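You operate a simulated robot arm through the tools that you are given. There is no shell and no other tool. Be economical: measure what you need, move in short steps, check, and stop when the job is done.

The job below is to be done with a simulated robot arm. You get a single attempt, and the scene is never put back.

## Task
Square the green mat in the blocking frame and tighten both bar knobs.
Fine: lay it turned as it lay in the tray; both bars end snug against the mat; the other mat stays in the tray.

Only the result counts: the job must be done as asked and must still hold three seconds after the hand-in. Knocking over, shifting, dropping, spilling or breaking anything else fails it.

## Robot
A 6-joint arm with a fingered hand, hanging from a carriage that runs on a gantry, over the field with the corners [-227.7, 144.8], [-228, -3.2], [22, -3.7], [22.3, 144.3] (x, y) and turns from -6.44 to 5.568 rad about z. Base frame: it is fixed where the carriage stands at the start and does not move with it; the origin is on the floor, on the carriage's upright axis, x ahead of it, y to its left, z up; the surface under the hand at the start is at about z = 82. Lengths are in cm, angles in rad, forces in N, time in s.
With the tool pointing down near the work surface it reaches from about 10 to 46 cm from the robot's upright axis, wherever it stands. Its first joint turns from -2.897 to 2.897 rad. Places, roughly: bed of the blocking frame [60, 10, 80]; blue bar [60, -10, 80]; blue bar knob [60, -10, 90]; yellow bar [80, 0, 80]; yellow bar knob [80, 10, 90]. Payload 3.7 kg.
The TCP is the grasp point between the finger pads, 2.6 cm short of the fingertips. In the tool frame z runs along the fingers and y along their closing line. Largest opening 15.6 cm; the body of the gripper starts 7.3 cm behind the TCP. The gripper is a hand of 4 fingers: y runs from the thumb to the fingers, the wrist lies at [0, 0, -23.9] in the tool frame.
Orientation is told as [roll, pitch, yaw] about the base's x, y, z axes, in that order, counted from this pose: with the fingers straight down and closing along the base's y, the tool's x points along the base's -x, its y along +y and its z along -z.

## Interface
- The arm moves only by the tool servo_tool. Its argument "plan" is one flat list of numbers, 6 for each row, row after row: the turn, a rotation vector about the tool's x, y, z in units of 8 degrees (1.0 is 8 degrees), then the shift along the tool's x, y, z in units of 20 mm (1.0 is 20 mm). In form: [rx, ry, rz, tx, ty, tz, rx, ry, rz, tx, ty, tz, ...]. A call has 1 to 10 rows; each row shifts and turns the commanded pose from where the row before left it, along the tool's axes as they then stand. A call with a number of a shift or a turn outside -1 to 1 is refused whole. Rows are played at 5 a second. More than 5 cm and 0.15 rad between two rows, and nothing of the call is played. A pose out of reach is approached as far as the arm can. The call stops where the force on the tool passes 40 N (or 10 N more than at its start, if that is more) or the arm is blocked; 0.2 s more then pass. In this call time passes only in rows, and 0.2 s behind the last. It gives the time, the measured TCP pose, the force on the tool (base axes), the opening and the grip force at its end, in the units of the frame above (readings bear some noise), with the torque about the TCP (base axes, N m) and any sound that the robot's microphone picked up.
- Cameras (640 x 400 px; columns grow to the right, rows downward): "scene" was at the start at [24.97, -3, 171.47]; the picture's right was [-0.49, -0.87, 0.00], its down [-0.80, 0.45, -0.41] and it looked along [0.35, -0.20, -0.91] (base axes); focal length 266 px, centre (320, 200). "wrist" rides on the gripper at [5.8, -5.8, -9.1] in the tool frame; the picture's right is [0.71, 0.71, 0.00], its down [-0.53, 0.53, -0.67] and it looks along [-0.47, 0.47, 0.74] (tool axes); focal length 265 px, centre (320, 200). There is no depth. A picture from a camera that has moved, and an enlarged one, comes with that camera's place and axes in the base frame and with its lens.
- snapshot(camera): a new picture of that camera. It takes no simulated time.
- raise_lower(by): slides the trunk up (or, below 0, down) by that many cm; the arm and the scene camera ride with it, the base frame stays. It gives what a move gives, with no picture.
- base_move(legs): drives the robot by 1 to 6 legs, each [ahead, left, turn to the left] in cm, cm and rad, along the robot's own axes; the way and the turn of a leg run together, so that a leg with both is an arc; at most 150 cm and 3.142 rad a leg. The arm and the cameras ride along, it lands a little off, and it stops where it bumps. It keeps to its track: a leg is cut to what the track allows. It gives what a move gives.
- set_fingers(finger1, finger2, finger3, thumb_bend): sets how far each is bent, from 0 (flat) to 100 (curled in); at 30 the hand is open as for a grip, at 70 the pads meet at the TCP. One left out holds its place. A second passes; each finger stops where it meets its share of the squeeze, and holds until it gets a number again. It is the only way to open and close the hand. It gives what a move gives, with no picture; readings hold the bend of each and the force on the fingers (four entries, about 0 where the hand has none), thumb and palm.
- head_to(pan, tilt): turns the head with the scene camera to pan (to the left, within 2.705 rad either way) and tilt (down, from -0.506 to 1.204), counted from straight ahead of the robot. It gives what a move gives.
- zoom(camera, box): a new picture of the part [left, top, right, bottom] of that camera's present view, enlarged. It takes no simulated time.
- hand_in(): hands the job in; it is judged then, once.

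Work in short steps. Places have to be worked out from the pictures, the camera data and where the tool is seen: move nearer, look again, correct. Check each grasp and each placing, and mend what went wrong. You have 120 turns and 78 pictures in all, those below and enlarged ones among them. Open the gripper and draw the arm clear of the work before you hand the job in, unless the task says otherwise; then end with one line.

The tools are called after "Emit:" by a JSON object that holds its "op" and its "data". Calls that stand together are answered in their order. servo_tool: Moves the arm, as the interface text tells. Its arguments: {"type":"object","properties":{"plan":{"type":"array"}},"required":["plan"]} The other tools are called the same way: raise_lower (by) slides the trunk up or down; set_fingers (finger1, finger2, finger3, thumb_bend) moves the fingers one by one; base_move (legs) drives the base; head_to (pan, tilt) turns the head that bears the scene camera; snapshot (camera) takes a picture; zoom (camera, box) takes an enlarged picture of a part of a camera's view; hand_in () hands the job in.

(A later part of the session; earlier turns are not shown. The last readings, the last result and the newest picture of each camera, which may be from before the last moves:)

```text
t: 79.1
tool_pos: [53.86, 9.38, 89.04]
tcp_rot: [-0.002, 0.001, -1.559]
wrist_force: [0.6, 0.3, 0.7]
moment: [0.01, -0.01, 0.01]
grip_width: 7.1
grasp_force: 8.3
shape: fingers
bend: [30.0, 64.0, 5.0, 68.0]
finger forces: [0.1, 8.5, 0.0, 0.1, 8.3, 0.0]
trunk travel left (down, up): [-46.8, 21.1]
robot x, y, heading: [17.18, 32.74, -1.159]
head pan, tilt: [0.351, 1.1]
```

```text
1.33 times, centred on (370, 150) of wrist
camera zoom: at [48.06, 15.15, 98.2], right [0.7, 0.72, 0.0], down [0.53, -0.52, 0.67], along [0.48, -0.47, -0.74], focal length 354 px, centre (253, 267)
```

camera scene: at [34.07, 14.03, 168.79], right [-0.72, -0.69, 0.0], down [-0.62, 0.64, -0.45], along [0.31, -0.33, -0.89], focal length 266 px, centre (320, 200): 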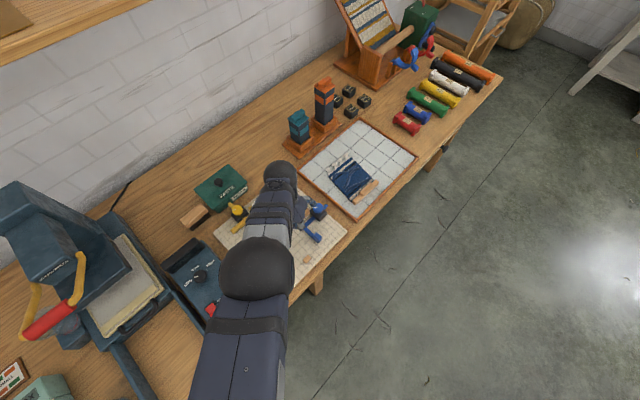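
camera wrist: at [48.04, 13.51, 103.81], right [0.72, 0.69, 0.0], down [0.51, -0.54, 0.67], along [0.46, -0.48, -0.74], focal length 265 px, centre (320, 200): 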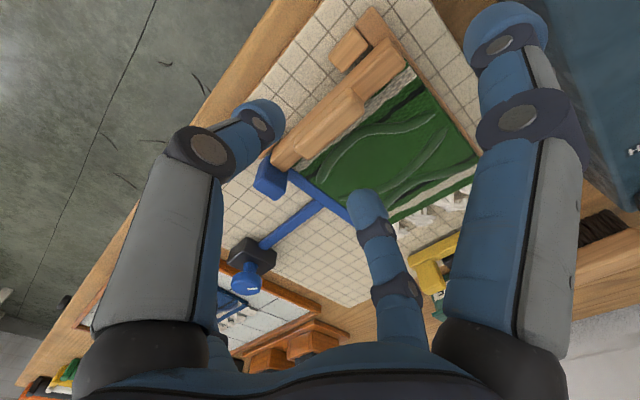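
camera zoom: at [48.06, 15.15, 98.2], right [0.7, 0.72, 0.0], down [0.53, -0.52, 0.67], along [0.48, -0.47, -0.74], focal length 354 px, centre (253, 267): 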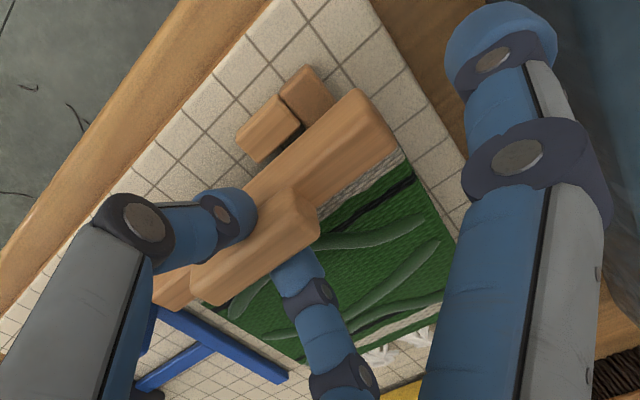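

The mat is now parallel to the hand. I'll lift a bit, bring finger 3 down between the batten and the blue tab, and use it to push the bar back while carrying the mat back inside the fence.

Emit:
{"op": "servo_tool", "data": {"plan": [0, 0, 0, 0, 0, -0.8, 0, 0, 0, 0, 0, -0.8]}}

Emit:
{"op": "set_fingers", "data": {"finger3": 36}}

Emit:
{"op": "servo_tool", "data": {"plan": [0, 0, 0, 0, 0, 0.5, 0, 0, 0, 0, 0, 0.5, 0, 0, 0, 0, 0, 0.5, 0, 0, 0, 0, 0, 0.2]}}

Emit:
{"op": "servo_tool", "data": {"plan": [0, 0, 0, -0.4, 0, 0, 0, 0, 0, -0.4, 0, 0, 0, 0, 0, -0.4, 0, 0, 0, 0, 0, -0.4, 0, 0, 0, 0, 0, -0.4, 0, 0, 0, 0, 0, -0.4, 0, 0]}}

Emit:
{"op": "zoom", "data": {"camera": "wrist", "box": [180, 0, 560, 300]}}

```text
t: 79.7
tool_pos: [53.95, 9.27, 92.22]
tcp_rot: [0.001, -0.001, -1.559]
wrist_force: [-0.6, 0.1, -1.0]
moment: [0.04, 0.08, -0.01]
grip_width: 7.1
grasp_force: 9.4
shape: fingers
bend: [30.0, 64.0, 5.0, 72.0]
finger forces: [0.1, 9.2, 0.1, 0.1, 8.9, 0.0]
trunk travel left (down, up): [-46.8, 21.1]
robot x, y, heading: [16.94, 32.67, -1.16]
head pan, tilt: [0.351, 1.1]
```

```text
t: 80.7
tool_pos: [53.89, 9.21, 92.39]
tcp_rot: [-0.001, 0.0, -1.557]
wrist_force: [-0.3, -0.7, -0.9]
moment: [-0.01, 0.02, 0.0]
grip_width: 7.1
grasp_force: 9.3
shape: fingers
bend: [30.0, 64.0, 35.0, 72.0]
finger forces: [0.0, 9.1, 0.2, 0.1, 8.7, 0.0]
trunk travel left (down, up): [-46.8, 21.1]
robot x, y, heading: [16.82, 32.91, -1.163]
head pan, tilt: [0.351, 1.1]
```

```text
t: 81.7
tool_pos: [54.0, 9.28, 88.83]
tcp_rot: [0.002, 0.002, -1.559]
wrist_force: [-0.5, 0.0, -0.2]
moment: [-0.05, -0.03, 0.0]
grip_width: 7.11
grasp_force: 8.6
shape: fingers
bend: [30.0, 64.0, 35.0, 69.0]
finger forces: [0.0, 8.2, 0.5, 0.1, 8.3, 0.0]
trunk travel left (down, up): [-46.8, 21.1]
robot x, y, heading: [16.86, 32.45, -1.167]
head pan, tilt: [0.351, 1.1]
```

```text
t: 83.1
tool_pos: [53.94, 4.55, 88.81]
tcp_rot: [0.004, -0.001, -1.559]
wrist_force: [-0.6, 1.4, -0.3]
moment: [0.0, -0.04, 0.05]
grip_width: 7.1
grasp_force: 9.0
shape: fingers
bend: [30.0, 64.0, 37.0, 69.0]
finger forces: [0.0, 8.5, 0.8, 0.0, 8.5, 0.0]
trunk travel left (down, up): [-46.8, 21.1]
robot x, y, heading: [16.67, 32.97, -1.166]
head pan, tilt: [0.351, 1.1]
```

```text
1.33 times, centred on (370, 150) of wrist
camera zoom: at [48.13, 10.34, 98.0], right [0.7, 0.72, 0.0], down [0.53, -0.52, 0.67], along [0.48, -0.47, -0.74], focal length 354 px, centre (253, 267)
```

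zoom: 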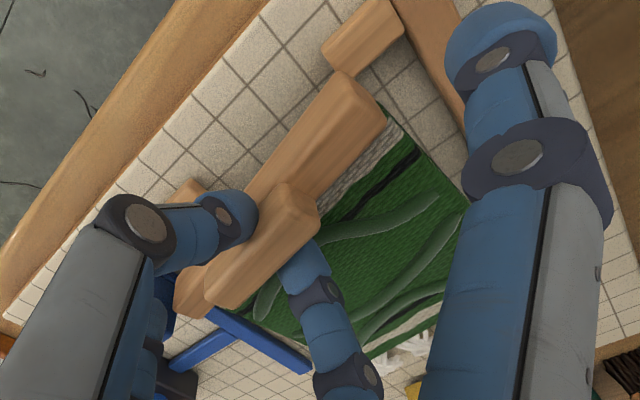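

The mat is inside now and the bar moved back. I lift clear, clamp the batten ends with the side fingers, and measure its yaw in the air.

Emit:
{"op": "raise_lower", "data": {"by": 8}}

Emit:
{"op": "set_fingers", "data": {"finger1": 44, "finger3": 44}}

Emit:
{"op": "zoom", "data": {"camera": "wrist", "box": [180, 0, 560, 300]}}

```text
t: 84.3
tool_pos: [53.91, 4.59, 96.9]
tcp_rot: [-0.002, -0.001, -1.559]
wrist_force: [-0.4, -0.5, -0.8]
moment: [-0.02, 0.1, 0.0]
grip_width: 7.11
grasp_force: 8.9
shape: fingers
bend: [30.0, 63.0, 36.0, 72.0]
finger forces: [0.0, 9.3, 0.2, 0.0, 8.8, 0.0]
trunk travel left (down, up): [-54.8, 13.1]
robot x, y, heading: [16.77, 32.73, -1.163]
head pan, tilt: [0.351, 1.1]
```

```text
t: 85.3
tool_pos: [54.03, 4.64, 96.74]
tcp_rot: [0.0, 0.0, -1.559]
wrist_force: [0.2, -0.3, -0.5]
moment: [-0.02, 0.05, 0.0]
grip_width: 5.1
grasp_force: 11.3
shape: fingers
bend: [41.0, 63.0, 43.0, 72.0]
finger forces: [2.8, 9.3, 0.6, 0.0, 9.2, 0.1]
trunk travel left (down, up): [-54.8, 13.1]
robot x, y, heading: [16.99, 32.29, -1.158]
head pan, tilt: [0.351, 1.1]
```

```text
1.33 times, centred on (370, 150) of wrist
camera zoom: at [48.13, 10.33, 106.01], right [0.7, 0.72, 0.0], down [0.53, -0.52, 0.67], along [0.48, -0.47, -0.74], focal length 354 px, centre (253, 267)
```

zoom: 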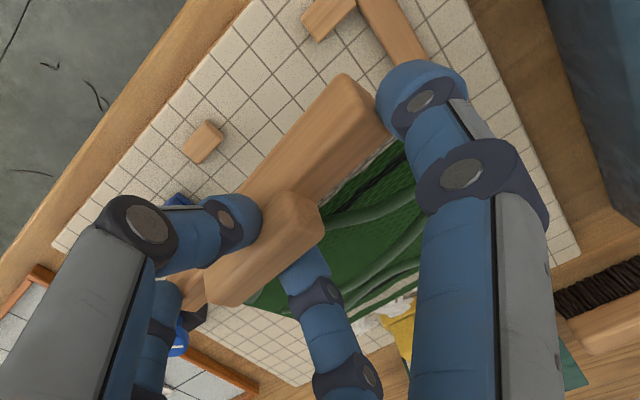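

I need the blue bar's actual place before laying; I check with the scene camera.

Emit:
{"op": "zoom", "data": {"camera": "scene", "box": [220, 120, 400, 270]}}

```text
2.67 times, centred on (310, 195) of scene
camera zoom: at [29.08, 9.64, 170.29], right [-0.72, -0.69, 0.0], down [-0.61, 0.65, -0.45], along [0.31, -0.33, -0.89], focal length 708 px, centre (347, 213)
```

zoom: 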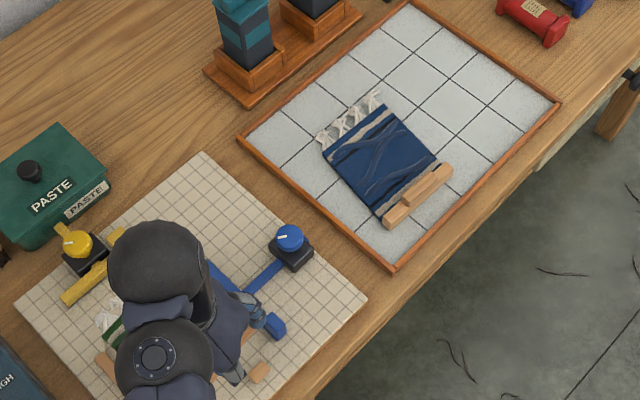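

The tab is now around y≈-3.7, leaving room. I square the yaw by -0.13 rad, shift to x≈56 and lower in stages.

Emit:
{"op": "servo_tool", "data": {"plan": [0, 0, 0.93, 0, 0, 0, 0, 0, 0, -0.07, 0.98, 0.5, 0, 0, 0, 0, 0, 1, 0, 0, 0, 0, 0, 1]}}

Emit:
{"op": "zoom", "data": {"camera": "wrist", "box": [180, 0, 560, 300]}}

```text
t: 86.3
tool_pos: [55.95, 4.3, 91.79]
tcp_rot: [0.002, 0.001, -1.688]
wrist_force: [-0.1, -1.0, -1.4]
moment: [0.01, -0.02, 0.02]
grip_width: 5.11
grasp_force: 10.8
shape: fingers
bend: [41.0, 63.0, 43.0, 72.0]
finger forces: [2.8, 8.5, 0.6, 0.0, 8.8, 0.1]
trunk travel left (down, up): [-54.8, 13.1]
robot x, y, heading: [17.4, 32.72, -1.162]
head pan, tilt: [0.351, 1.1]
```

```text
1.33 times, centred on (370, 150) of wrist
camera zoom: at [50.93, 10.72, 101.02], right [0.79, 0.62, 0.0], down [0.46, -0.58, 0.67], along [0.41, -0.52, -0.74], focal length 354 px, centre (253, 267)
```

zoom: 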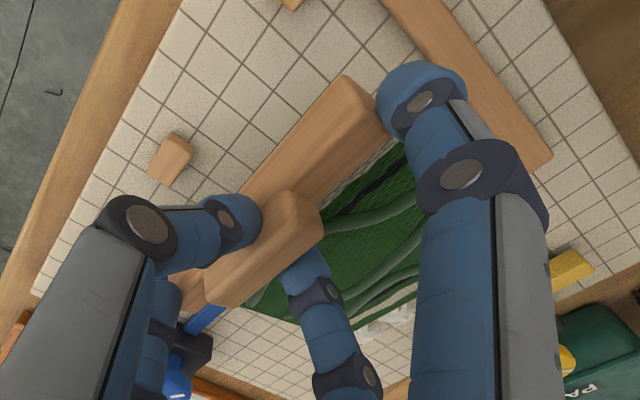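

The batten is square to the frame now. I lower to the bed and drag toward the blocks.

Emit:
{"op": "servo_tool", "data": {"plan": [0, 0, 0, 0.03, 0, 0.5, 0, 0, 0, 0.03, 0, 0.5, 0, 0, 0, 0, 0, 0.4, 0, 0, 0, 0, 0, 0.3, 0, 0, 0, 0, 0, 0.25]}}

Emit:
{"op": "servo_tool", "data": {"plan": [0, 0, 0, 0, 0, -0.05, 0, 0, 0, 0.05, -0.3, 0, 0, 0, 0, 0.05, -0.3, 0, 0, 0, 0, 0.05, -0.25, 0]}}

Emit:
{"op": "zoom", "data": {"camera": "wrist", "box": [180, 0, 560, 300]}}

```text
t: 87.5
tool_pos: [55.94, 4.34, 87.95]
tcp_rot: [0.002, -0.001, -1.691]
wrist_force: [-0.1, -0.4, -0.1]
moment: [-0.05, -0.1, 0.04]
grip_width: 5.13
grasp_force: 10.8
shape: fingers
bend: [41.0, 64.0, 43.0, 69.0]
finger forces: [2.7, 8.8, 0.4, 0.1, 8.7, 0.0]
trunk travel left (down, up): [-54.8, 13.1]
robot x, y, heading: [16.87, 32.82, -1.162]
head pan, tilt: [0.351, 1.1]
```

```text
t: 88.5
tool_pos: [54.37, 4.78, 88.03]
tcp_rot: [-0.001, -0.001, -1.688]
wrist_force: [0.5, -0.1, -0.1]
moment: [-0.03, -0.04, 0.0]
grip_width: 5.09
grasp_force: 10.2
shape: fingers
bend: [41.0, 64.0, 43.0, 69.0]
finger forces: [2.7, 8.7, 0.5, 0.1, 8.7, 0.0]
trunk travel left (down, up): [-54.8, 13.1]
robot x, y, heading: [17.05, 32.65, -1.162]
head pan, tilt: [0.351, 1.1]
```

```text
1.33 times, centred on (370, 150) of wrist
camera zoom: at [49.2, 11.25, 97.19], right [0.79, 0.62, 0.0], down [0.46, -0.58, 0.67], along [0.41, -0.52, -0.74], focal length 354 px, centre (253, 267)
```

zoom: 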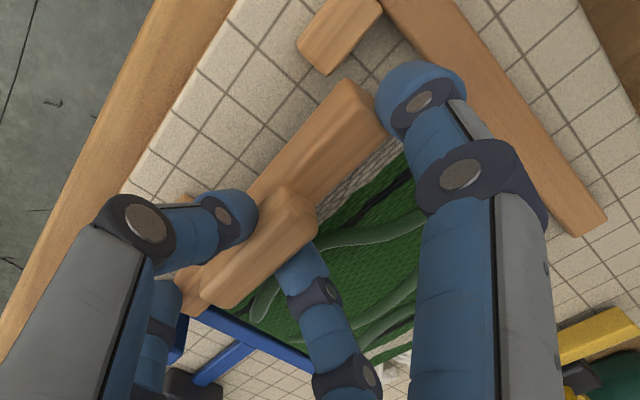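

Good and square. I raise 1 cm, open finger 1 to beyond the fence, then set down with the batten end almost at the fence (TCP y≈6.2).

Emit:
{"op": "servo_tool", "data": {"plan": [0, 0, 0, 0, 0, -0.6]}}

Emit:
{"op": "set_fingers", "data": {"finger1": 22, "finger3": 37}}

Emit:
{"op": "servo_tool", "data": {"plan": [0, 0, 0, 0.35, -0.04, 0, 0, 0, 0, 0.35, -0.04, 0, 0, 0, 0, 0, 0, 0.4, 0, 0, 0, 0, 0, 0.3]}}

Emit:
{"op": "zoom", "data": {"camera": "wrist", "box": [180, 0, 560, 300]}}

```text
t: 88.9
tool_pos: [54.34, 4.92, 89.33]
tcp_rot: [-0.001, 0.0, -1.692]
wrist_force: [-0.1, -0.3, -0.7]
moment: [-0.06, -0.02, 0.0]
grip_width: 5.06
grasp_force: 10.4
shape: fingers
bend: [41.0, 64.0, 43.0, 69.0]
finger forces: [2.7, 8.6, 0.7, 0.0, 8.3, 0.1]
trunk travel left (down, up): [-54.8, 13.1]
robot x, y, heading: [16.92, 32.75, -1.158]
head pan, tilt: [0.351, 1.1]
```

```text
t: 89.9
tool_pos: [54.25, 4.78, 89.32]
tcp_rot: [0.0, -0.002, -1.69]
wrist_force: [0.0, 1.2, -0.9]
moment: [0.01, 0.02, 0.01]
grip_width: 8.09
grasp_force: 8.6
shape: fingers
bend: [22.0, 64.0, 37.0, 71.0]
finger forces: [0.0, 8.2, 0.0, 0.0, 8.2, 0.1]
trunk travel left (down, up): [-54.8, 13.1]
robot x, y, heading: [16.87, 32.77, -1.162]
head pan, tilt: [0.351, 1.1]
```

```text
t: 90.9
tool_pos: [54.24, 6.39, 87.89]
tcp_rot: [0.001, 0.001, -1.691]
wrist_force: [0.5, 0.3, 0.3]
moment: [-0.03, -0.04, -0.03]
grip_width: 8.1
grasp_force: 8.2
shape: fingers
bend: [22.0, 64.0, 37.0, 69.0]
finger forces: [0.0, 8.2, 0.5, 0.1, 8.0, 0.0]
trunk travel left (down, up): [-54.8, 13.1]
robot x, y, heading: [17.03, 32.55, -1.156]
head pan, tilt: [0.351, 1.1]
```

```text
1.33 times, centred on (370, 150) of wrist
camera zoom: at [49.22, 12.78, 97.0], right [0.79, 0.62, 0.0], down [0.46, -0.58, 0.67], along [0.41, -0.52, -0.74], focal length 354 px, centre (253, 267)
```

zoom: 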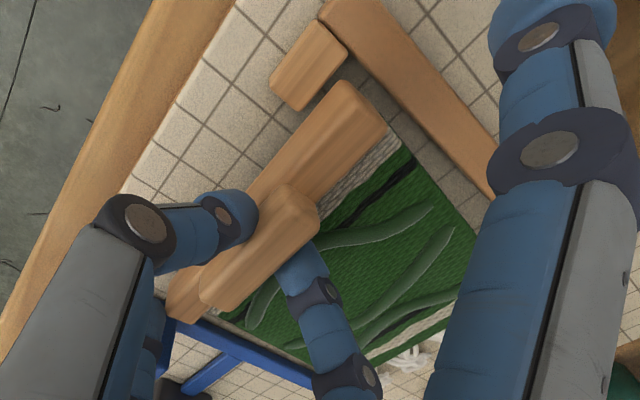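

Parallel to the fence with about 5 mm of gap. I nudge +y 3 mm and seat -x against the blocks.

Emit:
{"op": "servo_tool", "data": {"plan": [0, 0, 0, 0.17, 0, 0.06, 0, 0, 0, 0.02, -0.15, 0, 0, 0, 0, 0.02, -0.15, 0]}}

Emit:
{"op": "servo_tool", "data": {"plan": [0, 0, 0, 0.01, -0.1, 0]}}

```text
t: 91.7
tool_pos: [53.82, 6.63, 87.69]
tcp_rot: [0.004, 0.0, -1.688]
wrist_force: [4.8, -1.1, -2.5]
moment: [-0.04, -0.14, -0.01]
grip_width: 8.06
grasp_force: 8.2
shape: fingers
bend: [22.0, 63.0, 37.0, 71.0]
finger forces: [0.0, 10.2, 0.6, 0.0, 5.1, 0.0]
trunk travel left (down, up): [-54.8, 13.1]
robot x, y, heading: [16.86, 32.76, -1.16]
head pan, tilt: [0.351, 1.1]
```

```text
t: 92.1
tool_pos: [53.66, 6.67, 87.81]
tcp_rot: [0.004, 0.0, -1.687]
wrist_force: [5.8, -0.7, 0.4]
moment: [-0.03, -0.24, -0.01]
grip_width: 8.06
grasp_force: 8.1
shape: fingers
bend: [22.0, 63.0, 37.0, 71.0]
finger forces: [0.1, 11.2, 0.3, 0.1, 4.7, 0.0]
trunk travel left (down, up): [-54.8, 13.1]
robot x, y, heading: [17.0, 32.61, -1.163]
head pan, tilt: [0.351, 1.1]
```

Seated evenly on both blocks. I release and lift straight up, then check.

Emit:
{"op": "set_fingers", "data": {"finger2": 57, "thumb_bend": 57}}

Emit:
{"op": "servo_tool", "data": {"plan": [0, 0, 0, 0, 0, -0.4, 0, 0, 0, 0, 0, -0.8, 0, 0, 0, 0, 0, -1, 0, 0, 0, 0, 0, -1, 0, 0, 0, 0, 0, -1, 0, 0, 0, 0, 0, -1]}}

Emit:
{"op": "raise_lower", "data": {"by": 8}}

Emit:
{"op": "zoom", "data": {"camera": "wrist", "box": [210, 0, 490, 260]}}

```text
t: 93.1
tool_pos: [53.4, 6.74, 87.77]
tcp_rot: [0.001, 0.0, -1.69]
wrist_force: [-1.1, 0.7, 0.3]
moment: [-0.03, -0.02, -0.04]
grip_width: 8.7
grasp_force: 0.0
shape: fingers
bend: [22.0, 56.0, 37.0, 56.0]
finger forces: [0.1, 0.0, 0.0, 0.0, 0.1, 0.0]
trunk travel left (down, up): [-54.8, 13.1]
robot x, y, heading: [16.79, 32.85, -1.164]
head pan, tilt: [0.351, 1.1]
```

```text
t: 94.5
tool_pos: [53.56, 6.66, 98.33]
tcp_rot: [0.002, -0.001, -1.691]
wrist_force: [-0.6, -0.2, -0.1]
moment: [-0.03, -0.02, 0.0]
grip_width: 8.73
grasp_force: 0.0
shape: fingers
bend: [22.0, 56.0, 37.0, 56.0]
finger forces: [0.0, 0.0, 0.1, 0.1, 0.0, 0.1]
trunk travel left (down, up): [-54.8, 13.1]
robot x, y, heading: [16.71, 32.47, -1.163]
head pan, tilt: [0.351, 1.1]
```

```text
t: 95.7
tool_pos: [53.51, 6.69, 106.25]
tcp_rot: [-0.001, 0.0, -1.687]
wrist_force: [0.0, 0.1, -0.6]
moment: [-0.02, -0.04, 0.05]
grip_width: 8.71
grasp_force: 0.0
shape: fingers
bend: [22.0, 56.0, 37.0, 56.0]
finger forces: [0.0, 0.0, 0.0, 0.0, 0.0, 0.0]
trunk travel left (down, up): [-62.8, 5.1]
robot x, y, heading: [16.41, 32.49, -1.158]
head pan, tilt: [0.351, 1.1]
```

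```text
1.54 times, centred on (350, 130) of wrist
camera zoom: at [48.49, 13.15, 115.43], right [0.79, 0.62, 0.0], down [0.46, -0.58, 0.67], along [0.41, -0.52, -0.74], focal length 408 px, centre (274, 308)
```

zoom: 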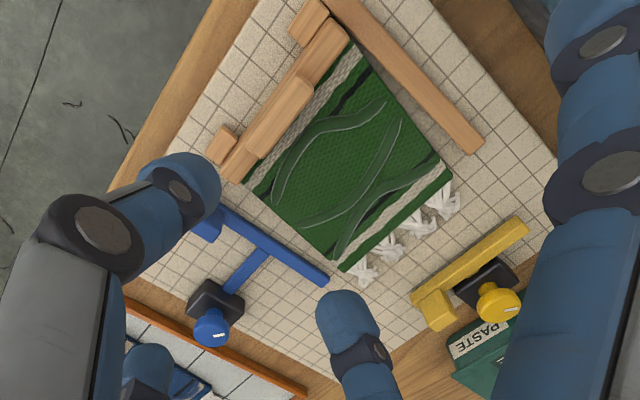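

The mat sits seated on the blocks, sheared slightly as it was. Now I go for the blue bar again with closed fingers, this time stopping at about TCP y≈-3.

Emit:
{"op": "set_fingers", "data": {"finger1": 69, "finger2": 69, "finger3": 69, "thumb_bend": 69}}

Emit:
{"op": "servo_tool", "data": {"plan": [0, 0, -0.9, 0, 0, 0, 0, 0, -0.9, 0, 0, 0, 0, 0, -0.9, 0, 0, 0, 0, 0, -0.9, 0, 0, 0, 0, 0, -0.68, 0, 0, 0]}}

Emit:
{"op": "base_move", "data": {"legs": [[14.7, -6.83, 0]]}}

Emit:
{"op": "raise_lower", "data": {"by": -13.5}}

```text
t: 96.7
tool_pos: [53.57, 6.63, 106.24]
tcp_rot: [-0.001, 0.0, -1.689]
wrist_force: [-0.9, 0.2, 0.6]
moment: [0.03, 0.0, 0.02]
grip_width: 0.03
grasp_force: 0.0
shape: fingers
bend: [68.0, 69.0, 68.0, 69.0]
finger forces: [0.1, 0.1, 0.1, 0.0, 0.0, 0.1]
trunk travel left (down, up): [-62.8, 5.1]
robot x, y, heading: [17.02, 32.51, -1.165]
head pan, tilt: [0.351, 1.1]
```

```text
t: 97.8
tool_pos: [53.44, 6.7, 106.25]
tcp_rot: [0.0, 0.0, -1.089]
wrist_force: [0.2, -0.5, 0.6]
moment: [-0.01, 0.02, -0.01]
grip_width: 0.02
grasp_force: 0.0
shape: fingers
bend: [68.0, 69.0, 68.0, 69.0]
finger forces: [0.1, 0.0, 0.0, 0.0, 0.1, 0.1]
trunk travel left (down, up): [-62.8, 5.1]
robot x, y, heading: [16.73, 32.54, -1.162]
head pan, tilt: [0.351, 1.1]
```

```text
t: 99.3
tool_pos: [53.23, -9.62, 106.27]
tcp_rot: [0.0, 0.001, -1.089]
wrist_force: [0.0, 0.3, -0.6]
moment: [-0.03, 0.02, 0.01]
grip_width: 0.01
grasp_force: 0.0
shape: fingers
bend: [68.0, 69.0, 68.0, 69.0]
finger forces: [0.1, 0.0, 0.0, 0.1, 0.0, 0.0]
trunk travel left (down, up): [-62.8, 5.1]
robot x, y, heading: [16.89, 16.41, -1.159]
head pan, tilt: [0.351, 1.1]
```

```text
t: 100.9
tool_pos: [53.26, -9.59, 92.78]
tcp_rot: [0.0, 0.001, -1.09]
wrist_force: [1.5, -0.1, -0.5]
moment: [-0.01, 0.03, -0.02]
grip_width: 0.0
grasp_force: 0.0
shape: fingers
bend: [68.0, 69.0, 68.0, 69.0]
finger forces: [0.0, 0.0, 0.0, 0.0, 0.0, 0.1]
trunk travel left (down, up): [-49.3, 18.6]
robot x, y, heading: [16.59, 15.82, -1.159]
head pan, tilt: [0.351, 1.1]
```

In position behind the bar. I lower to z≈87.8 and advance to y≈-5.5.

Emit:
{"op": "servo_tool", "data": {"plan": [0, 0, 0, 0, 0, 0.9, 0, 0, 0, 0, 0, 0.9, 0, 0, 0, 0, 0, 0.7]}}

Emit:
{"op": "servo_tool", "data": {"plan": [0, 0, 0, 0.221, 0.117, 0, 0, 0, 0, 0.221, 0.117, 0, 0, 0, 0, 0.221, 0.117, 0, 0, 0, 0, 0.221, 0.117, 0, 0, 0, 0, 0.221, 0.117, 0, 0, 0, 0, 0.221, 0.117, 0, 0, 0, 0, 0.221, 0.117, 0, 0, 0, 0, 0.221, 0.117, 0, 0, 0, 0, 0.133, 0.07, 0]}}

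Emit:
{"op": "servo_tool", "data": {"plan": [0, 0, 0, 0.133, 0.07, 0, 0, 0, 0, 0.133, 0.07, 0]}}

Emit:
{"op": "servo_tool", "data": {"plan": [0, 0, 0, 0.133, 0.07, 0, 0, 0, 0, 0.133, 0.07, 0]}}

```text
t: 101.7
tool_pos: [53.16, -9.66, 87.67]
tcp_rot: [-0.001, 0.0, -1.087]
wrist_force: [-0.2, 0.0, -0.3]
moment: [0.02, 0.02, 0.02]
grip_width: 0.0
grasp_force: 0.0
shape: fingers
bend: [68.0, 69.0, 68.0, 69.0]
finger forces: [0.0, 0.1, 0.1, 0.0, 0.0, 0.0]
trunk travel left (down, up): [-49.3, 18.6]
robot x, y, heading: [16.77, 16.43, -1.158]
head pan, tilt: [0.351, 1.1]
```

```text
t: 103.7
tool_pos: [53.27, -5.45, 87.75]
tcp_rot: [-0.002, -0.002, -1.088]
wrist_force: [0.6, -0.6, 1.6]
moment: [-0.02, -0.01, -0.03]
grip_width: 0.0
grasp_force: 1.0
shape: fingers
bend: [68.0, 69.0, 68.0, 69.0]
finger forces: [0.0, 2.0, 0.0, 0.0, 0.0, 0.0]
trunk travel left (down, up): [-49.3, 18.6]
robot x, y, heading: [16.44, 16.46, -1.157]
head pan, tilt: [0.351, 1.1]
```

```text
t: 104.3
tool_pos: [53.18, -4.63, 87.8]
tcp_rot: [-0.001, 0.0, -1.089]
wrist_force: [-1.0, -0.5, 0.5]
moment: [0.03, -0.01, 0.02]
grip_width: 0.0
grasp_force: 1.3
shape: fingers
bend: [68.0, 69.0, 68.0, 69.0]
finger forces: [0.0, 2.1, 0.1, 0.1, 0.0, 0.0]
trunk travel left (down, up): [-49.3, 18.6]
robot x, y, heading: [16.6, 16.08, -1.16]
head pan, tilt: [0.351, 1.1]
```

```text
t: 104.9
tool_pos: [53.17, -4.2, 87.8]
tcp_rot: [-0.001, -0.001, -1.089]
wrist_force: [-0.3, -0.7, -0.2]
moment: [-0.04, -0.01, -0.04]
grip_width: 0.0
grasp_force: 1.0
shape: fingers
bend: [68.0, 69.0, 68.0, 69.0]
finger forces: [0.0, 1.6, 0.1, 0.0, 0.0, 0.1]
trunk travel left (down, up): [-49.3, 18.6]
robot x, y, heading: [16.65, 16.2, -1.16]
head pan, tilt: [0.351, 1.1]
```

Bar moving with 2 N. I take smaller steps from here.

Emit:
{"op": "servo_tool", "data": {"plan": [0, 0, 0, 0.088, 0.047, 0, 0, 0, 0, 0.088, 0.047, 0]}}

Emit:
{"op": "servo_tool", "data": {"plan": [0, 0, 0, 0.088, 0.047, 0]}}

Emit:
{"op": "servo_tool", "data": {"plan": [0, 0, 0, 0.066, 0.035, 0]}}

Emit:
{"op": "zoom", "data": {"camera": "wrist", "box": [330, 40, 640, 280]}}

```text
t: 105.5
tool_pos: [53.21, -3.74, 87.77]
tcp_rot: [0.001, -0.002, -1.087]
wrist_force: [0.1, -0.7, 0.8]
moment: [-0.01, 0.0, -0.02]
grip_width: 0.02
grasp_force: 0.8
shape: fingers
bend: [68.0, 69.0, 68.0, 69.0]
finger forces: [0.1, 1.8, 0.1, 0.1, 0.1, 0.1]
trunk travel left (down, up): [-49.3, 18.6]
robot x, y, heading: [16.69, 16.5, -1.159]
head pan, tilt: [0.351, 1.1]
```

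```text
t: 105.9
tool_pos: [53.18, -3.59, 87.9]
tcp_rot: [0.001, 0.001, -1.088]
wrist_force: [0.3, -1.8, -0.2]
moment: [0.01, 0.04, -0.02]
grip_width: 0.01
grasp_force: 0.9
shape: fingers
bend: [68.0, 69.0, 68.0, 69.0]
finger forces: [0.0, 2.1, 0.0, 0.0, 0.0, 0.0]
trunk travel left (down, up): [-49.3, 18.6]
robot x, y, heading: [16.64, 16.09, -1.156]
head pan, tilt: [0.351, 1.1]
```

```text
t: 106.3
tool_pos: [53.22, -3.46, 87.84]
tcp_rot: [0.0, 0.001, -1.089]
wrist_force: [0.4, -2.3, -0.8]
moment: [-0.02, -0.01, -0.03]
grip_width: 0.0
grasp_force: 2.4
shape: fingers
bend: [68.0, 69.0, 68.0, 69.0]
finger forces: [0.0, 3.7, 0.0, 0.1, 0.0, 0.0]
trunk travel left (down, up): [-49.3, 18.6]
robot x, y, heading: [16.79, 16.29, -1.16]
head pan, tilt: [0.351, 1.1]
```

```text
1.67 times, centred on (485, 160) of wrist
camera zoom: at [45.37, -0.91, 96.99], right [0.3, 0.95, 0.0], down [0.71, -0.22, 0.67], along [0.64, -0.2, -0.74], focal length 442 px, centre (45, 267)
```

zoom: 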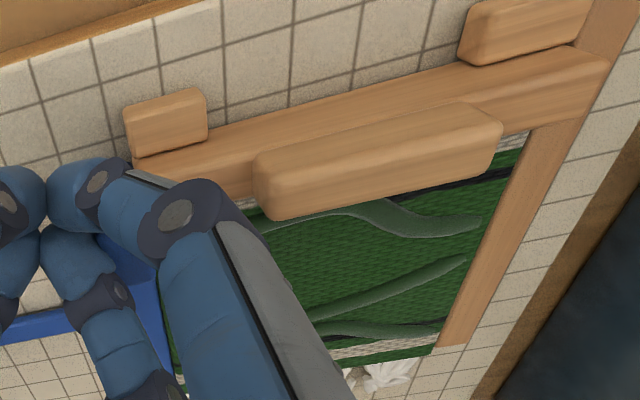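

The mat lies flush with the fence, seated on both blocks, and the blue bar is snug. I back away, rise and move over the blue knob with open fingers.

Emit:
{"op": "servo_tool", "data": {"plan": [0, 0, 0, -0.44, -0.23, 0, 0, 0, 0, -0.2, -0.1, -0.8, 0, 0, 0, 0, 0, -1, 0, 0, 0, 0, 0, -1]}}

Emit:
{"op": "raise_lower", "data": {"by": 9}}

Emit:
{"op": "base_move", "data": {"legs": [[9.0, 1.7, 0]]}}

Emit:
{"op": "set_fingers", "data": {"finger1": 48, "finger2": 48, "finger3": 48, "thumb_bend": 48}}

Emit:
{"op": "servo_tool", "data": {"plan": [0, 0, 0, -0.46, 0.89, 0.5]}}

Emit:
{"op": "snapshot", "data": {"camera": "wrist"}}

```text
t: 107.3
tool_pos: [53.2, -4.93, 93.47]
tcp_rot: [0.0, -0.001, -1.087]
wrist_force: [0.1, 0.2, -0.4]
moment: [0.04, -0.02, -0.02]
grip_width: 0.0
grasp_force: 0.1
shape: fingers
bend: [68.0, 69.0, 68.0, 69.0]
finger forces: [0.1, 0.0, 0.0, 0.0, 0.0, 0.0]
trunk travel left (down, up): [-49.3, 18.6]
robot x, y, heading: [17.06, 16.09, -1.156]
head pan, tilt: [0.351, 1.1]
```

```text
t: 108.6
tool_pos: [53.08, -4.92, 102.53]
tcp_rot: [0.001, 0.0, -1.089]
wrist_force: [0.8, -0.3, -0.3]
moment: [0.0, -0.01, -0.01]
grip_width: 0.02
grasp_force: 0.0
shape: fingers
bend: [68.0, 69.0, 68.0, 69.0]
finger forces: [0.0, 0.0, 0.0, 0.1, 0.1, 0.0]
trunk travel left (down, up): [-58.3, 9.6]
robot x, y, heading: [16.77, 16.21, -1.157]
head pan, tilt: [0.351, 1.1]
```

```text
t: 109.7
tool_pos: [58.33, -12.49, 102.47]
tcp_rot: [0.001, 0.0, -1.089]
wrist_force: [-0.9, -0.1, 0.3]
moment: [-0.01, 0.03, -0.03]
grip_width: 0.01
grasp_force: 0.1
shape: fingers
bend: [68.0, 69.0, 68.0, 69.0]
finger forces: [0.0, 0.1, 0.1, 0.0, 0.0, 0.0]
trunk travel left (down, up): [-58.3, 9.6]
robot x, y, heading: [21.85, 8.42, -1.163]
head pan, tilt: [0.351, 1.1]
```

```text
t: 110.7
tool_pos: [58.32, -12.6, 102.45]
tcp_rot: [0.0, -0.001, -1.089]
wrist_force: [-0.2, 0.3, 0.9]
moment: [0.01, 0.0, 0.0]
grip_width: 5.63
grasp_force: 0.0
shape: fingers
bend: [48.0, 48.0, 48.0, 48.0]
finger forces: [0.1, 0.0, 0.0, 0.2, 0.0, 0.0]
trunk travel left (down, up): [-58.3, 9.6]
robot x, y, heading: [21.8, 8.6, -1.16]
head pan, tilt: [0.351, 1.1]
```

```text
t: 111.1
tool_pos: [60.28, -12.5, 101.29]
tcp_rot: [0.001, -0.001, -1.09]
wrist_force: [-0.8, 0.0, -0.4]
moment: [-0.01, -0.01, -0.02]
grip_width: 5.63
grasp_force: 0.1
shape: fingers
bend: [48.0, 48.0, 48.0, 48.0]
finger forces: [0.0, 0.0, 0.1, 0.0, 0.1, 0.0]
trunk travel left (down, up): [-58.3, 9.6]
robot x, y, heading: [21.93, 9.25, -1.162]
head pan, tilt: [0.351, 1.1]
```

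```text
10 pictures are left
camera wrist: at [52.46, -9.94, 110.56], right [0.3, 0.95, 0.0], down [0.71, -0.22, 0.67], along [0.64, -0.2, -0.74], focal length 265 px, centre (320, 200)
```

wrist: 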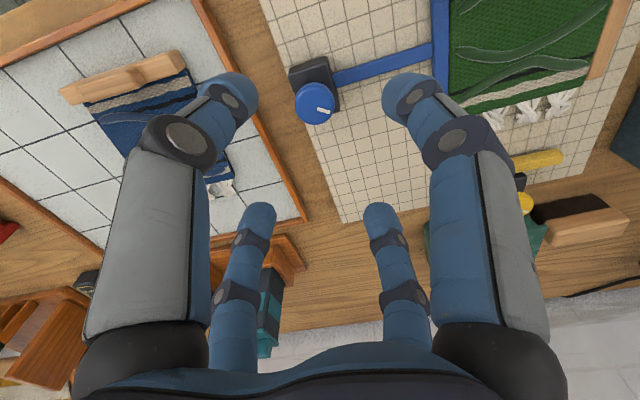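

Blue knob is about (59.7,-12.8). I centre on it and lower so the fingertips surround it.

Emit:
{"op": "servo_tool", "data": {"plan": [0, 0, 0, 0, -0.31, 0.5]}}

Emit:
{"op": "raise_lower", "data": {"by": -6}}

Emit:
{"op": "snapshot", "data": {"camera": "wrist"}}

```text
t: 111.5
tool_pos: [59.74, -12.77, 100.5]
tcp_rot: [0.001, 0.0, -1.089]
wrist_force: [0.4, 0.6, -0.4]
moment: [-0.01, 0.02, 0.01]
grip_width: 5.64
grasp_force: 0.1
shape: fingers
bend: [48.0, 48.0, 48.0, 48.0]
finger forces: [0.1, 0.0, 0.0, 0.1, 0.1, 0.0]
trunk travel left (down, up): [-58.3, 9.6]
robot x, y, heading: [21.81, 8.98, -1.162]
head pan, tilt: [0.351, 1.1]
```

```text
t: 112.5
tool_pos: [59.71, -12.7, 94.45]
tcp_rot: [0.001, 0.0, -1.09]
wrist_force: [-0.7, 0.1, 0.8]
moment: [-0.02, 0.01, -0.01]
grip_width: 5.63
grasp_force: 0.1
shape: fingers
bend: [48.0, 48.0, 48.0, 48.0]
finger forces: [0.1, 0.0, 0.0, 0.0, 0.0, 0.0]
trunk travel left (down, up): [-52.3, 15.6]
robot x, y, heading: [21.6, 9.07, -1.159]
head pan, tilt: [0.351, 1.1]
```

```text
9 pictures are left
camera wrist: at [51.88, -10.26, 103.65], right [0.3, 0.95, 0.0], down [0.71, -0.22, 0.67], along [0.64, -0.2, -0.74], focal length 265 px, centre (320, 200)
```

wrist: 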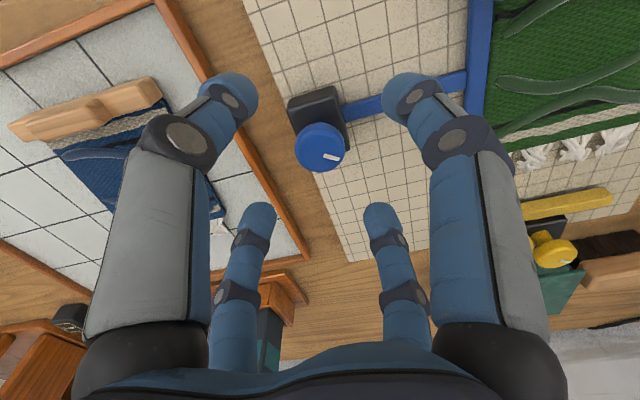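

Knob top is near z≈89.5 and centred. I lower to TCP z≈90.3 and close all four fingers on it.

Emit:
{"op": "servo_tool", "data": {"plan": [0, 0, 0, -0.05, 0.1, 0.7, 0, 0, 0, 0, 0, 0.7, 0, 0, 0, 0, 0, 0.67]}}

Emit:
{"op": "set_fingers", "data": {"finger1": 75, "finger2": 75, "finger3": 75, "thumb_bend": 75}}

Emit:
{"op": "zoom", "data": {"camera": "wrist", "box": [220, 80, 420, 280]}}

```text
t: 113.3
tool_pos: [59.93, -12.87, 90.39]
tcp_rot: [0.001, 0.0, -1.089]
wrist_force: [0.1, 0.1, -0.5]
moment: [0.0, 0.04, -0.05]
grip_width: 5.6
grasp_force: 0.0
shape: fingers
bend: [48.0, 48.0, 48.0, 48.0]
finger forces: [0.0, 0.0, 0.0, 0.1, 0.0, 0.1]
trunk travel left (down, up): [-52.3, 15.6]
robot x, y, heading: [21.75, 8.56, -1.167]
head pan, tilt: [0.351, 1.1]
```

```text
t: 114.3
tool_pos: [60.15, -13.0, 90.62]
tcp_rot: [0.005, -0.004, -1.089]
wrist_force: [8.7, -3.3, 8.0]
moment: [-0.11, -0.32, 0.01]
grip_width: 0.0
grasp_force: 9.1
shape: fingers
bend: [73.0, 62.0, 62.0, 73.0]
finger forces: [0.0, 8.8, 9.1, 0.0, 0.0, 0.1]
trunk travel left (down, up): [-52.3, 15.6]
robot x, y, heading: [21.91, 8.62, -1.16]
head pan, tilt: [0.351, 1.1]
```

```text
2.00 times, centred on (320, 180) of wrist
camera zoom: at [52.34, -10.43, 99.63], right [0.3, 0.95, 0.0], down [0.71, -0.22, 0.67], along [0.64, -0.2, -0.74], focal length 531 px, centre (320, 240)
```

zoom: 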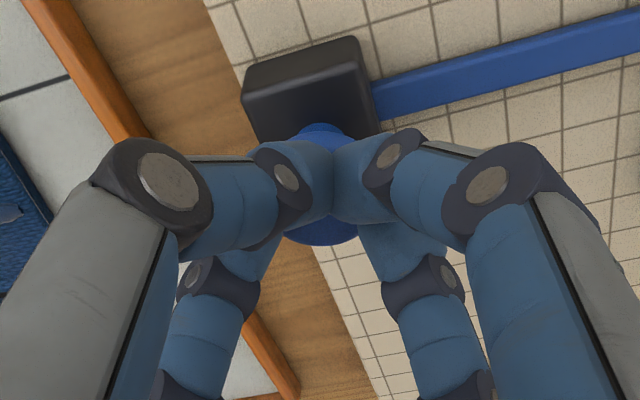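

The near fingers closed over the knob without touching while 2 and 3 pressed its far edge: the knob lies further +x and lower. I open, shift and lower a little, and close again.

Emit:
{"op": "set_fingers", "data": {"finger1": 48, "finger2": 48, "finger3": 48, "thumb_bend": 48}}

Emit:
{"op": "servo_tool", "data": {"plan": [0, 0, 0, -0.32, 0.32, 0.3, 0, 0, 0, 0, 0, 0.3]}}

Emit:
{"op": "set_fingers", "data": {"finger1": 75, "finger2": 75, "finger3": 75, "thumb_bend": 75}}

```text
t: 115.3
tool_pos: [59.83, -12.88, 90.44]
tcp_rot: [-0.001, 0.002, -1.09]
wrist_force: [0.2, -0.2, 0.9]
moment: [0.0, 0.03, 0.01]
grip_width: 5.6
grasp_force: 0.0
shape: fingers
bend: [48.0, 48.0, 48.0, 48.0]
finger forces: [0.0, 0.0, 0.1, 0.0, 0.0, 0.0]
trunk travel left (down, up): [-52.3, 15.6]
robot x, y, heading: [21.52, 8.62, -1.162]
head pan, tilt: [0.351, 1.1]
```

```text
t: 115.9
tool_pos: [60.82, -13.17, 89.15]
tcp_rot: [-0.001, 0.001, -1.088]
wrist_force: [-0.6, 0.8, -1.3]
moment: [-0.01, -0.02, -0.01]
grip_width: 5.64
grasp_force: 0.0
shape: fingers
bend: [48.0, 48.0, 48.0, 48.0]
finger forces: [0.1, 0.1, 0.1, 0.1, 0.0, 0.0]
trunk travel left (down, up): [-52.3, 15.6]
robot x, y, heading: [21.69, 8.7, -1.161]
head pan, tilt: [0.351, 1.1]
```

```text
t: 116.9
tool_pos: [60.68, -13.13, 89.15]
tcp_rot: [-0.001, 0.001, -1.089]
wrist_force: [-2.7, -3.1, -1.6]
moment: [-0.04, -0.04, -0.01]
grip_width: 0.94
grasp_force: 16.5
shape: fingers
bend: [65.0, 60.0, 60.0, 66.0]
finger forces: [5.4, 8.1, 7.6, 0.0, 11.0, 0.1]
trunk travel left (down, up): [-52.3, 15.6]
robot x, y, heading: [22.05, 8.44, -1.162]
head pan, tilt: [0.351, 1.1]
```

All four fingers hold the knob. I centre by 5 mm and turn it clockwise, watching torque and sound.

Emit:
{"op": "servo_tool", "data": {"plan": [0, 0, 0, -0.15, 0.17, 0, 0, 0, 0.8, 0, 0, 0, 0, 0, 0.8, 0, 0, 0, 0, 0, 0.8, 0, 0, 0, 0, 0, 0.8, 0, 0, 0]}}

Emit:
{"op": "servo_tool", "data": {"plan": [0, 0, 0.8, 0, 0, 0, 0, 0, 0.8, 0, 0, 0, 0, 0, 0.8, 0, 0, 0, 0, 0, 0.8, 0, 0, 0]}}

```text
t: 118.1
tool_pos: [61.1, -12.89, 89.13]
tcp_rot: [-0.002, 0.0, -1.538]
wrist_force: [-12.8, 7.4, 13.2]
moment: [0.15, 0.28, -0.02]
grip_width: 0.95
grasp_force: 20.8
shape: fingers
bend: [65.0, 60.0, 60.0, 66.0]
finger forces: [9.7, 7.7, 6.4, 0.1, 18.3, 0.0]
trunk travel left (down, up): [-52.3, 15.6]
robot x, y, heading: [21.3, 8.64, -1.163]
head pan, tilt: [0.351, 1.1]
```

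```text
t: 119.1
tool_pos: [61.19, -12.91, 89.19]
tcp_rot: [0.002, 0.001, -1.982]
wrist_force: [-4.5, 12.1, 6.8]
moment: [0.29, 0.1, 0.03]
grip_width: 0.98
grasp_force: 19.9
shape: fingers
bend: [64.0, 60.0, 60.0, 66.0]
finger forces: [9.9, 8.1, 5.7, 0.0, 16.3, 0.0]
trunk travel left (down, up): [-52.3, 15.6]
robot x, y, heading: [21.97, 8.52, -1.159]
head pan, tilt: [0.351, 1.1]
```

No resistance torque yet. I check with a picture whether the knob follows.

Emit:
{"op": "zoom", "data": {"camera": "scene", "box": [240, 120, 400, 240]}}

```text
3.33 times, centred on (320, 180) of scene
camera zoom: at [33.91, -14.28, 167.75], right [-0.72, -0.69, 0.0], down [-0.62, 0.65, -0.45], along [0.31, -0.33, -0.89], focal length 886 px, centre (320, 267)
```

zoom: 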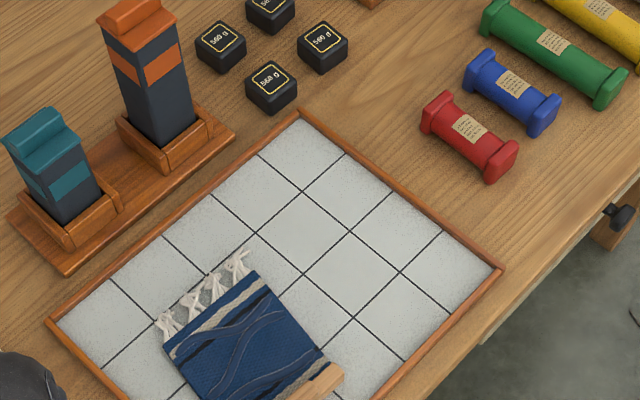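

That view missed the knob, but shows the tray undisturbed. I continue turning and watch the torque.

Emit:
{"op": "servo_tool", "data": {"plan": [0, 0, 0.8, 0, 0, 0, 0, 0, 0.8, 0, 0, 0, 0, 0, 0.8, 0, 0, 0, 0, 0, 0.8, 0, 0, 0]}}

Emit:
{"op": "servo_tool", "data": {"plan": [0, 0, 0.8, 0, 0, 0, 0, 0, 0.8, 0, 0, 0, 0, 0, 0.8, 0, 0, 0, 0, 0, 0.8, 0, 0, 0]}}

Emit:
{"op": "zoom", "data": {"camera": "wrist", "box": [220, 80, 420, 280]}}

```text
t: 120.1
tool_pos: [61.38, -12.81, 89.09]
tcp_rot: [-0.001, 0.002, -2.43]
wrist_force: [4.9, 13.7, -1.2]
moment: [0.31, -0.12, 0.06]
grip_width: 1.01
grasp_force: 17.5
shape: fingers
bend: [64.0, 60.0, 61.0, 66.0]
finger forces: [10.0, 7.7, 4.4, 0.1, 13.5, 0.0]
trunk travel left (down, up): [-52.3, 15.6]
robot x, y, heading: [21.74, 8.62, -1.159]
head pan, tilt: [0.351, 1.1]
```

```text
t: 121.1
tool_pos: [61.52, -12.76, 89.18]
tcp_rot: [-0.001, 0.003, -2.878]
wrist_force: [11.0, 13.3, -4.6]
moment: [0.33, -0.29, 0.09]
grip_width: 0.99
grasp_force: 17.3
shape: fingers
bend: [63.0, 60.0, 61.0, 66.0]
finger forces: [10.5, 6.8, 3.9, 0.0, 14.2, 0.1]
trunk travel left (down, up): [-52.3, 15.6]
robot x, y, heading: [21.55, 9.13, -1.161]
head pan, tilt: [0.351, 1.1]
```

```text
2.00 times, centred on (320, 180) of wrist
camera zoom: at [65.53, -5.71, 98.37], right [0.87, -0.5, 0.0], down [-0.37, -0.65, 0.67], along [-0.33, -0.58, -0.75], focal length 531 px, centre (320, 240)
```

zoom: 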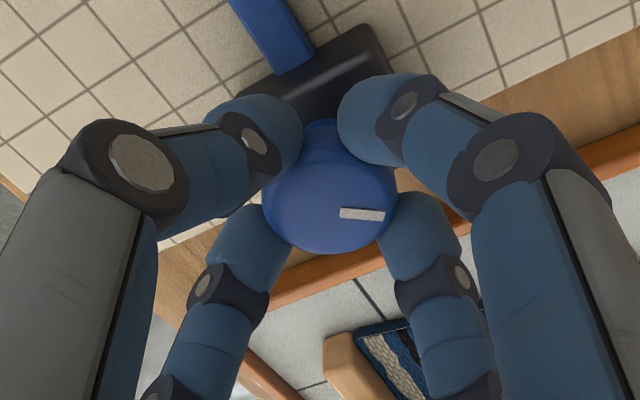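

The knob follows the hand, ~100° clockwise so far, with the reaction torque slowly building. I turn on.

Emit:
{"op": "servo_tool", "data": {"plan": [0, 0, 0.8, 0, 0, 0, 0, 0, 0.8, 0, 0, 0, 0, 0, 0.8, 0, 0, 0, 0, 0, 0.8, 0, 0, 0]}}

Emit:
{"op": "servo_tool", "data": {"plan": [0, 0, 0.8, 0, 0, 0, 0, 0, 0.8, 0, 0, 0, 0, 0, 0.8, 0, 0, 0, 0, 0, 0.8, 0, 0, 0]}}

```text
t: 122.1
tool_pos: [61.58, -12.89, 89.25]
tcp_rot: [-0.001, 0.0, 2.959]
wrist_force: [13.9, 10.1, -1.9]
moment: [0.21, -0.33, 0.16]
grip_width: 0.96
grasp_force: 18.8
shape: fingers
bend: [63.0, 61.0, 62.0, 66.0]
finger forces: [11.3, 7.0, 3.7, 0.1, 15.7, 0.0]
trunk travel left (down, up): [-52.3, 15.6]
robot x, y, heading: [22.06, 8.94, -1.161]
head pan, tilt: [0.351, 1.1]
```

```text
t: 123.1
tool_pos: [61.46, -12.79, 89.11]
tcp_rot: [-0.004, -0.001, 2.509]
wrist_force: [9.7, 12.4, 1.0]
moment: [0.29, -0.22, 0.43]
grip_width: 0.51
grasp_force: 20.8
shape: fingers
bend: [64.0, 62.0, 63.0, 66.0]
finger forces: [10.9, 9.7, 3.5, 0.0, 17.6, 0.0]
trunk travel left (down, up): [-52.3, 15.6]
robot x, y, heading: [21.69, 8.54, -1.161]
head pan, tilt: [0.351, 1.1]
```

Torque jumps to 0.43 N·m: it is tightening. A little more to make it firm.

Emit:
{"op": "servo_tool", "data": {"plan": [0, 0, 0.6, 0, 0, 0, 0, 0, 0.6, 0, 0, 0]}}

Emit:
{"op": "servo_tool", "data": {"plan": [0, 0, 0.6, 0, 0, 0, 0, 0, 0.6, 0, 0, 0]}}

Emit:
{"op": "zoom", "data": {"camera": "wrist", "box": [200, 60, 440, 280]}}

```text
t: 123.7
tool_pos: [61.34, -12.8, 89.08]
tcp_rot: [-0.003, 0.0, 2.345]
wrist_force: [11.1, 16.1, 0.1]
moment: [0.39, -0.19, 0.59]
grip_width: 0.42
grasp_force: 22.2
shape: fingers
bend: [64.0, 62.0, 64.0, 66.0]
finger forces: [11.4, 10.4, 2.6, 0.0, 20.2, 0.0]
trunk travel left (down, up): [-52.3, 15.6]
robot x, y, heading: [21.63, 8.92, -1.162]
head pan, tilt: [0.351, 1.1]
```

```text
t: 124.3
tool_pos: [61.62, -12.87, 89.28]
tcp_rot: [-0.004, 0.0, 2.179]
wrist_force: [16.8, 14.1, -3.9]
moment: [0.43, -0.28, 0.6]
grip_width: 0.1
grasp_force: 21.9
shape: fingers
bend: [66.0, 63.0, 64.0, 66.0]
finger forces: [11.0, 10.7, 3.6, 0.1, 17.7, 0.1]
trunk travel left (down, up): [-52.3, 15.6]
robot x, y, heading: [22.05, 8.51, -1.159]
head pan, tilt: [0.351, 1.1]
```

```text
1.82 times, centred on (320, 170) of wrist
camera zoom: at [69.64, -14.23, 98.4], right [-0.18, -0.98, 0.0], down [-0.73, 0.13, 0.67], along [-0.65, 0.12, -0.75], focal length 483 px, centre (320, 254)
```

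zoom: 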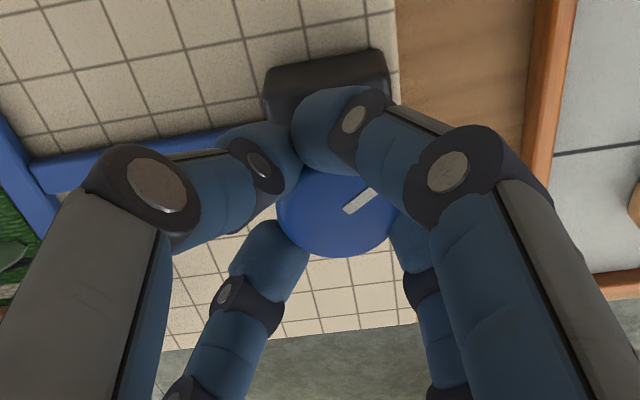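

The knob reached a 0.6 N·m plateau and began slipping in the fingers, so the blue knob is tight and its bar still touches the mat. I release and rise.

Emit:
{"op": "set_fingers", "data": {"finger1": 46, "finger2": 46, "finger3": 46, "thumb_bend": 46}}

Emit:
{"op": "servo_tool", "data": {"plan": [0, 0, 0, 0, 0, -1, 0, 0, 0, 0, 0, -1, 0, 0, 0, 0, 0, -1, 0, 0, 0, 0, 0, -1, 0, 0, 0, 0, 0, -1, 0, 0, 0, 0, 0, -1, 0, 0, 0, 0, 0, -1, 0, 0, 0, 0, 0, -1]}}

Emit:
{"op": "servo_tool", "data": {"plan": [0, 0, -1, 0, 0, -1, 0, 0, -1, 0, 0, -1, 0, 0, -1, 0, 0, -1, 0, 0, -1, 0, 0, -1, 0, 0, -1, 0, 0, -1, 0, 0, -1, 0, 0, 0, 0, 0, -1, 0, 0, 0, 0, 0, -1, 0, 0, 0, 0, 0, -1, 0, 0, 0, 0, 0, -1, 0, 0, 0]}}

```text
t: 125.3
tool_pos: [61.25, -13.16, 89.22]
tcp_rot: [0.003, 0.0, 2.177]
wrist_force: [0.4, 0.1, 0.3]
moment: [-0.02, 0.0, -0.03]
grip_width: 6.19
grasp_force: 0.0
shape: fingers
bend: [46.0, 46.0, 46.0, 46.0]
finger forces: [0.0, 0.1, 0.0, 0.0, 0.1, 0.0]
trunk travel left (down, up): [-52.3, 15.6]
robot x, y, heading: [21.64, 8.35, -1.155]
head pan, tilt: [0.351, 1.1]
```

```text
t: 127.1
tool_pos: [62.55, -13.86, 103.12]
tcp_rot: [0.001, 0.0, 2.179]
wrist_force: [0.0, 0.3, 0.5]
moment: [-0.02, -0.04, -0.02]
grip_width: 6.19
grasp_force: 0.0
shape: fingers
bend: [46.0, 46.0, 46.0, 46.0]
finger forces: [0.0, 0.0, 0.0, 0.0, 0.1, 0.0]
out of reach, approached as far as the arm can: row 7, 8
trunk travel left (down, up): [-52.3, 15.6]
robot x, y, heading: [21.87, 8.45, -1.158]
head pan, tilt: [0.351, 1.1]
```

```text
t: 129.3
tool_pos: [67.01, -16.33, 107.94]
tcp_rot: [-0.001, -0.001, -2.706]
wrist_force: [0.8, -0.3, -0.4]
moment: [0.01, 0.01, 0.01]
grip_width: 6.18
grasp_force: 0.0
shape: fingers
bend: [46.0, 46.0, 46.0, 46.0]
finger forces: [0.0, 0.1, 0.0, 0.1, 0.0, 0.1]
out of reach, approached as far as the arm can: row 1, 2, 3, 4, 5
trunk travel left (down, up): [-52.3, 15.6]
robot x, y, heading: [21.72, 8.95, -1.163]
head pan, tilt: [0.351, 1.1]
```

The arm works best further out when high, which suits the yellow bar. I turn the robot so the hand swings to about (74,6), and prepare the yaw.

Emit:
{"op": "base_move", "data": {"legs": [[2.1, -0.9, 0], [0, 0, 0.5]]}}

Emit:
{"op": "servo_tool", "data": {"plan": [0, 0, 0.55, 0, 0, 0, 0, 0, 0.55, 0, 0, 0]}}

Emit:
{"op": "raise_lower", "data": {"by": -6}}

Emit:
{"op": "snapshot", "data": {"camera": "wrist"}}

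```text
t: 131.5
tool_pos: [73.5, 6.29, 107.83]
tcp_rot: [0.001, 0.0, -2.207]
wrist_force: [0.6, -0.2, -0.2]
moment: [-0.05, -0.01, -0.04]
grip_width: 6.18
grasp_force: 0.1
shape: fingers
bend: [46.0, 46.0, 46.0, 46.0]
finger forces: [0.0, 0.0, 0.0, 0.0, 0.0, 0.0]
trunk travel left (down, up): [-52.3, 15.6]
robot x, y, heading: [21.99, 6.04, -0.656]
head pan, tilt: [0.351, 1.1]
```

```text
t: 132.1
tool_pos: [73.51, 6.18, 107.83]
tcp_rot: [-0.001, 0.0, -2.36]
wrist_force: [-0.2, -0.6, -0.6]
moment: [0.03, -0.01, -0.02]
grip_width: 6.19
grasp_force: 0.0
shape: fingers
bend: [46.0, 46.0, 46.0, 46.0]
finger forces: [0.1, 0.0, 0.0, 0.0, 0.1, 0.1]
trunk travel left (down, up): [-52.3, 15.6]
robot x, y, heading: [21.79, 6.41, -0.658]
head pan, tilt: [0.351, 1.1]
```

```text
t: 133.1
tool_pos: [73.38, 6.38, 101.83]
tcp_rot: [-0.002, 0.0, -2.359]
wrist_force: [0.4, 0.4, 0.0]
moment: [-0.03, 0.0, 0.0]
grip_width: 6.2
grasp_force: 0.1
shape: fingers
bend: [46.0, 46.0, 46.0, 46.0]
finger forces: [0.1, 0.0, 0.1, 0.0, 0.0, 0.0]
trunk travel left (down, up): [-46.3, 21.6]
robot x, y, heading: [21.96, 6.42, -0.654]
head pan, tilt: [0.351, 1.1]
```

```text
4 pictures are left
camera wrist: at [73.48, 14.56, 111.01], right [1.0, 0.0, 0.0], down [0.0, -0.74, 0.67], along [0.0, -0.67, -0.74], focal length 265 px, centre (320, 200)
```

wrist: 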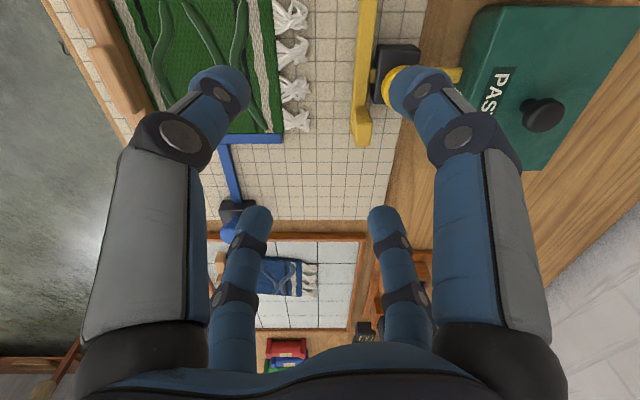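

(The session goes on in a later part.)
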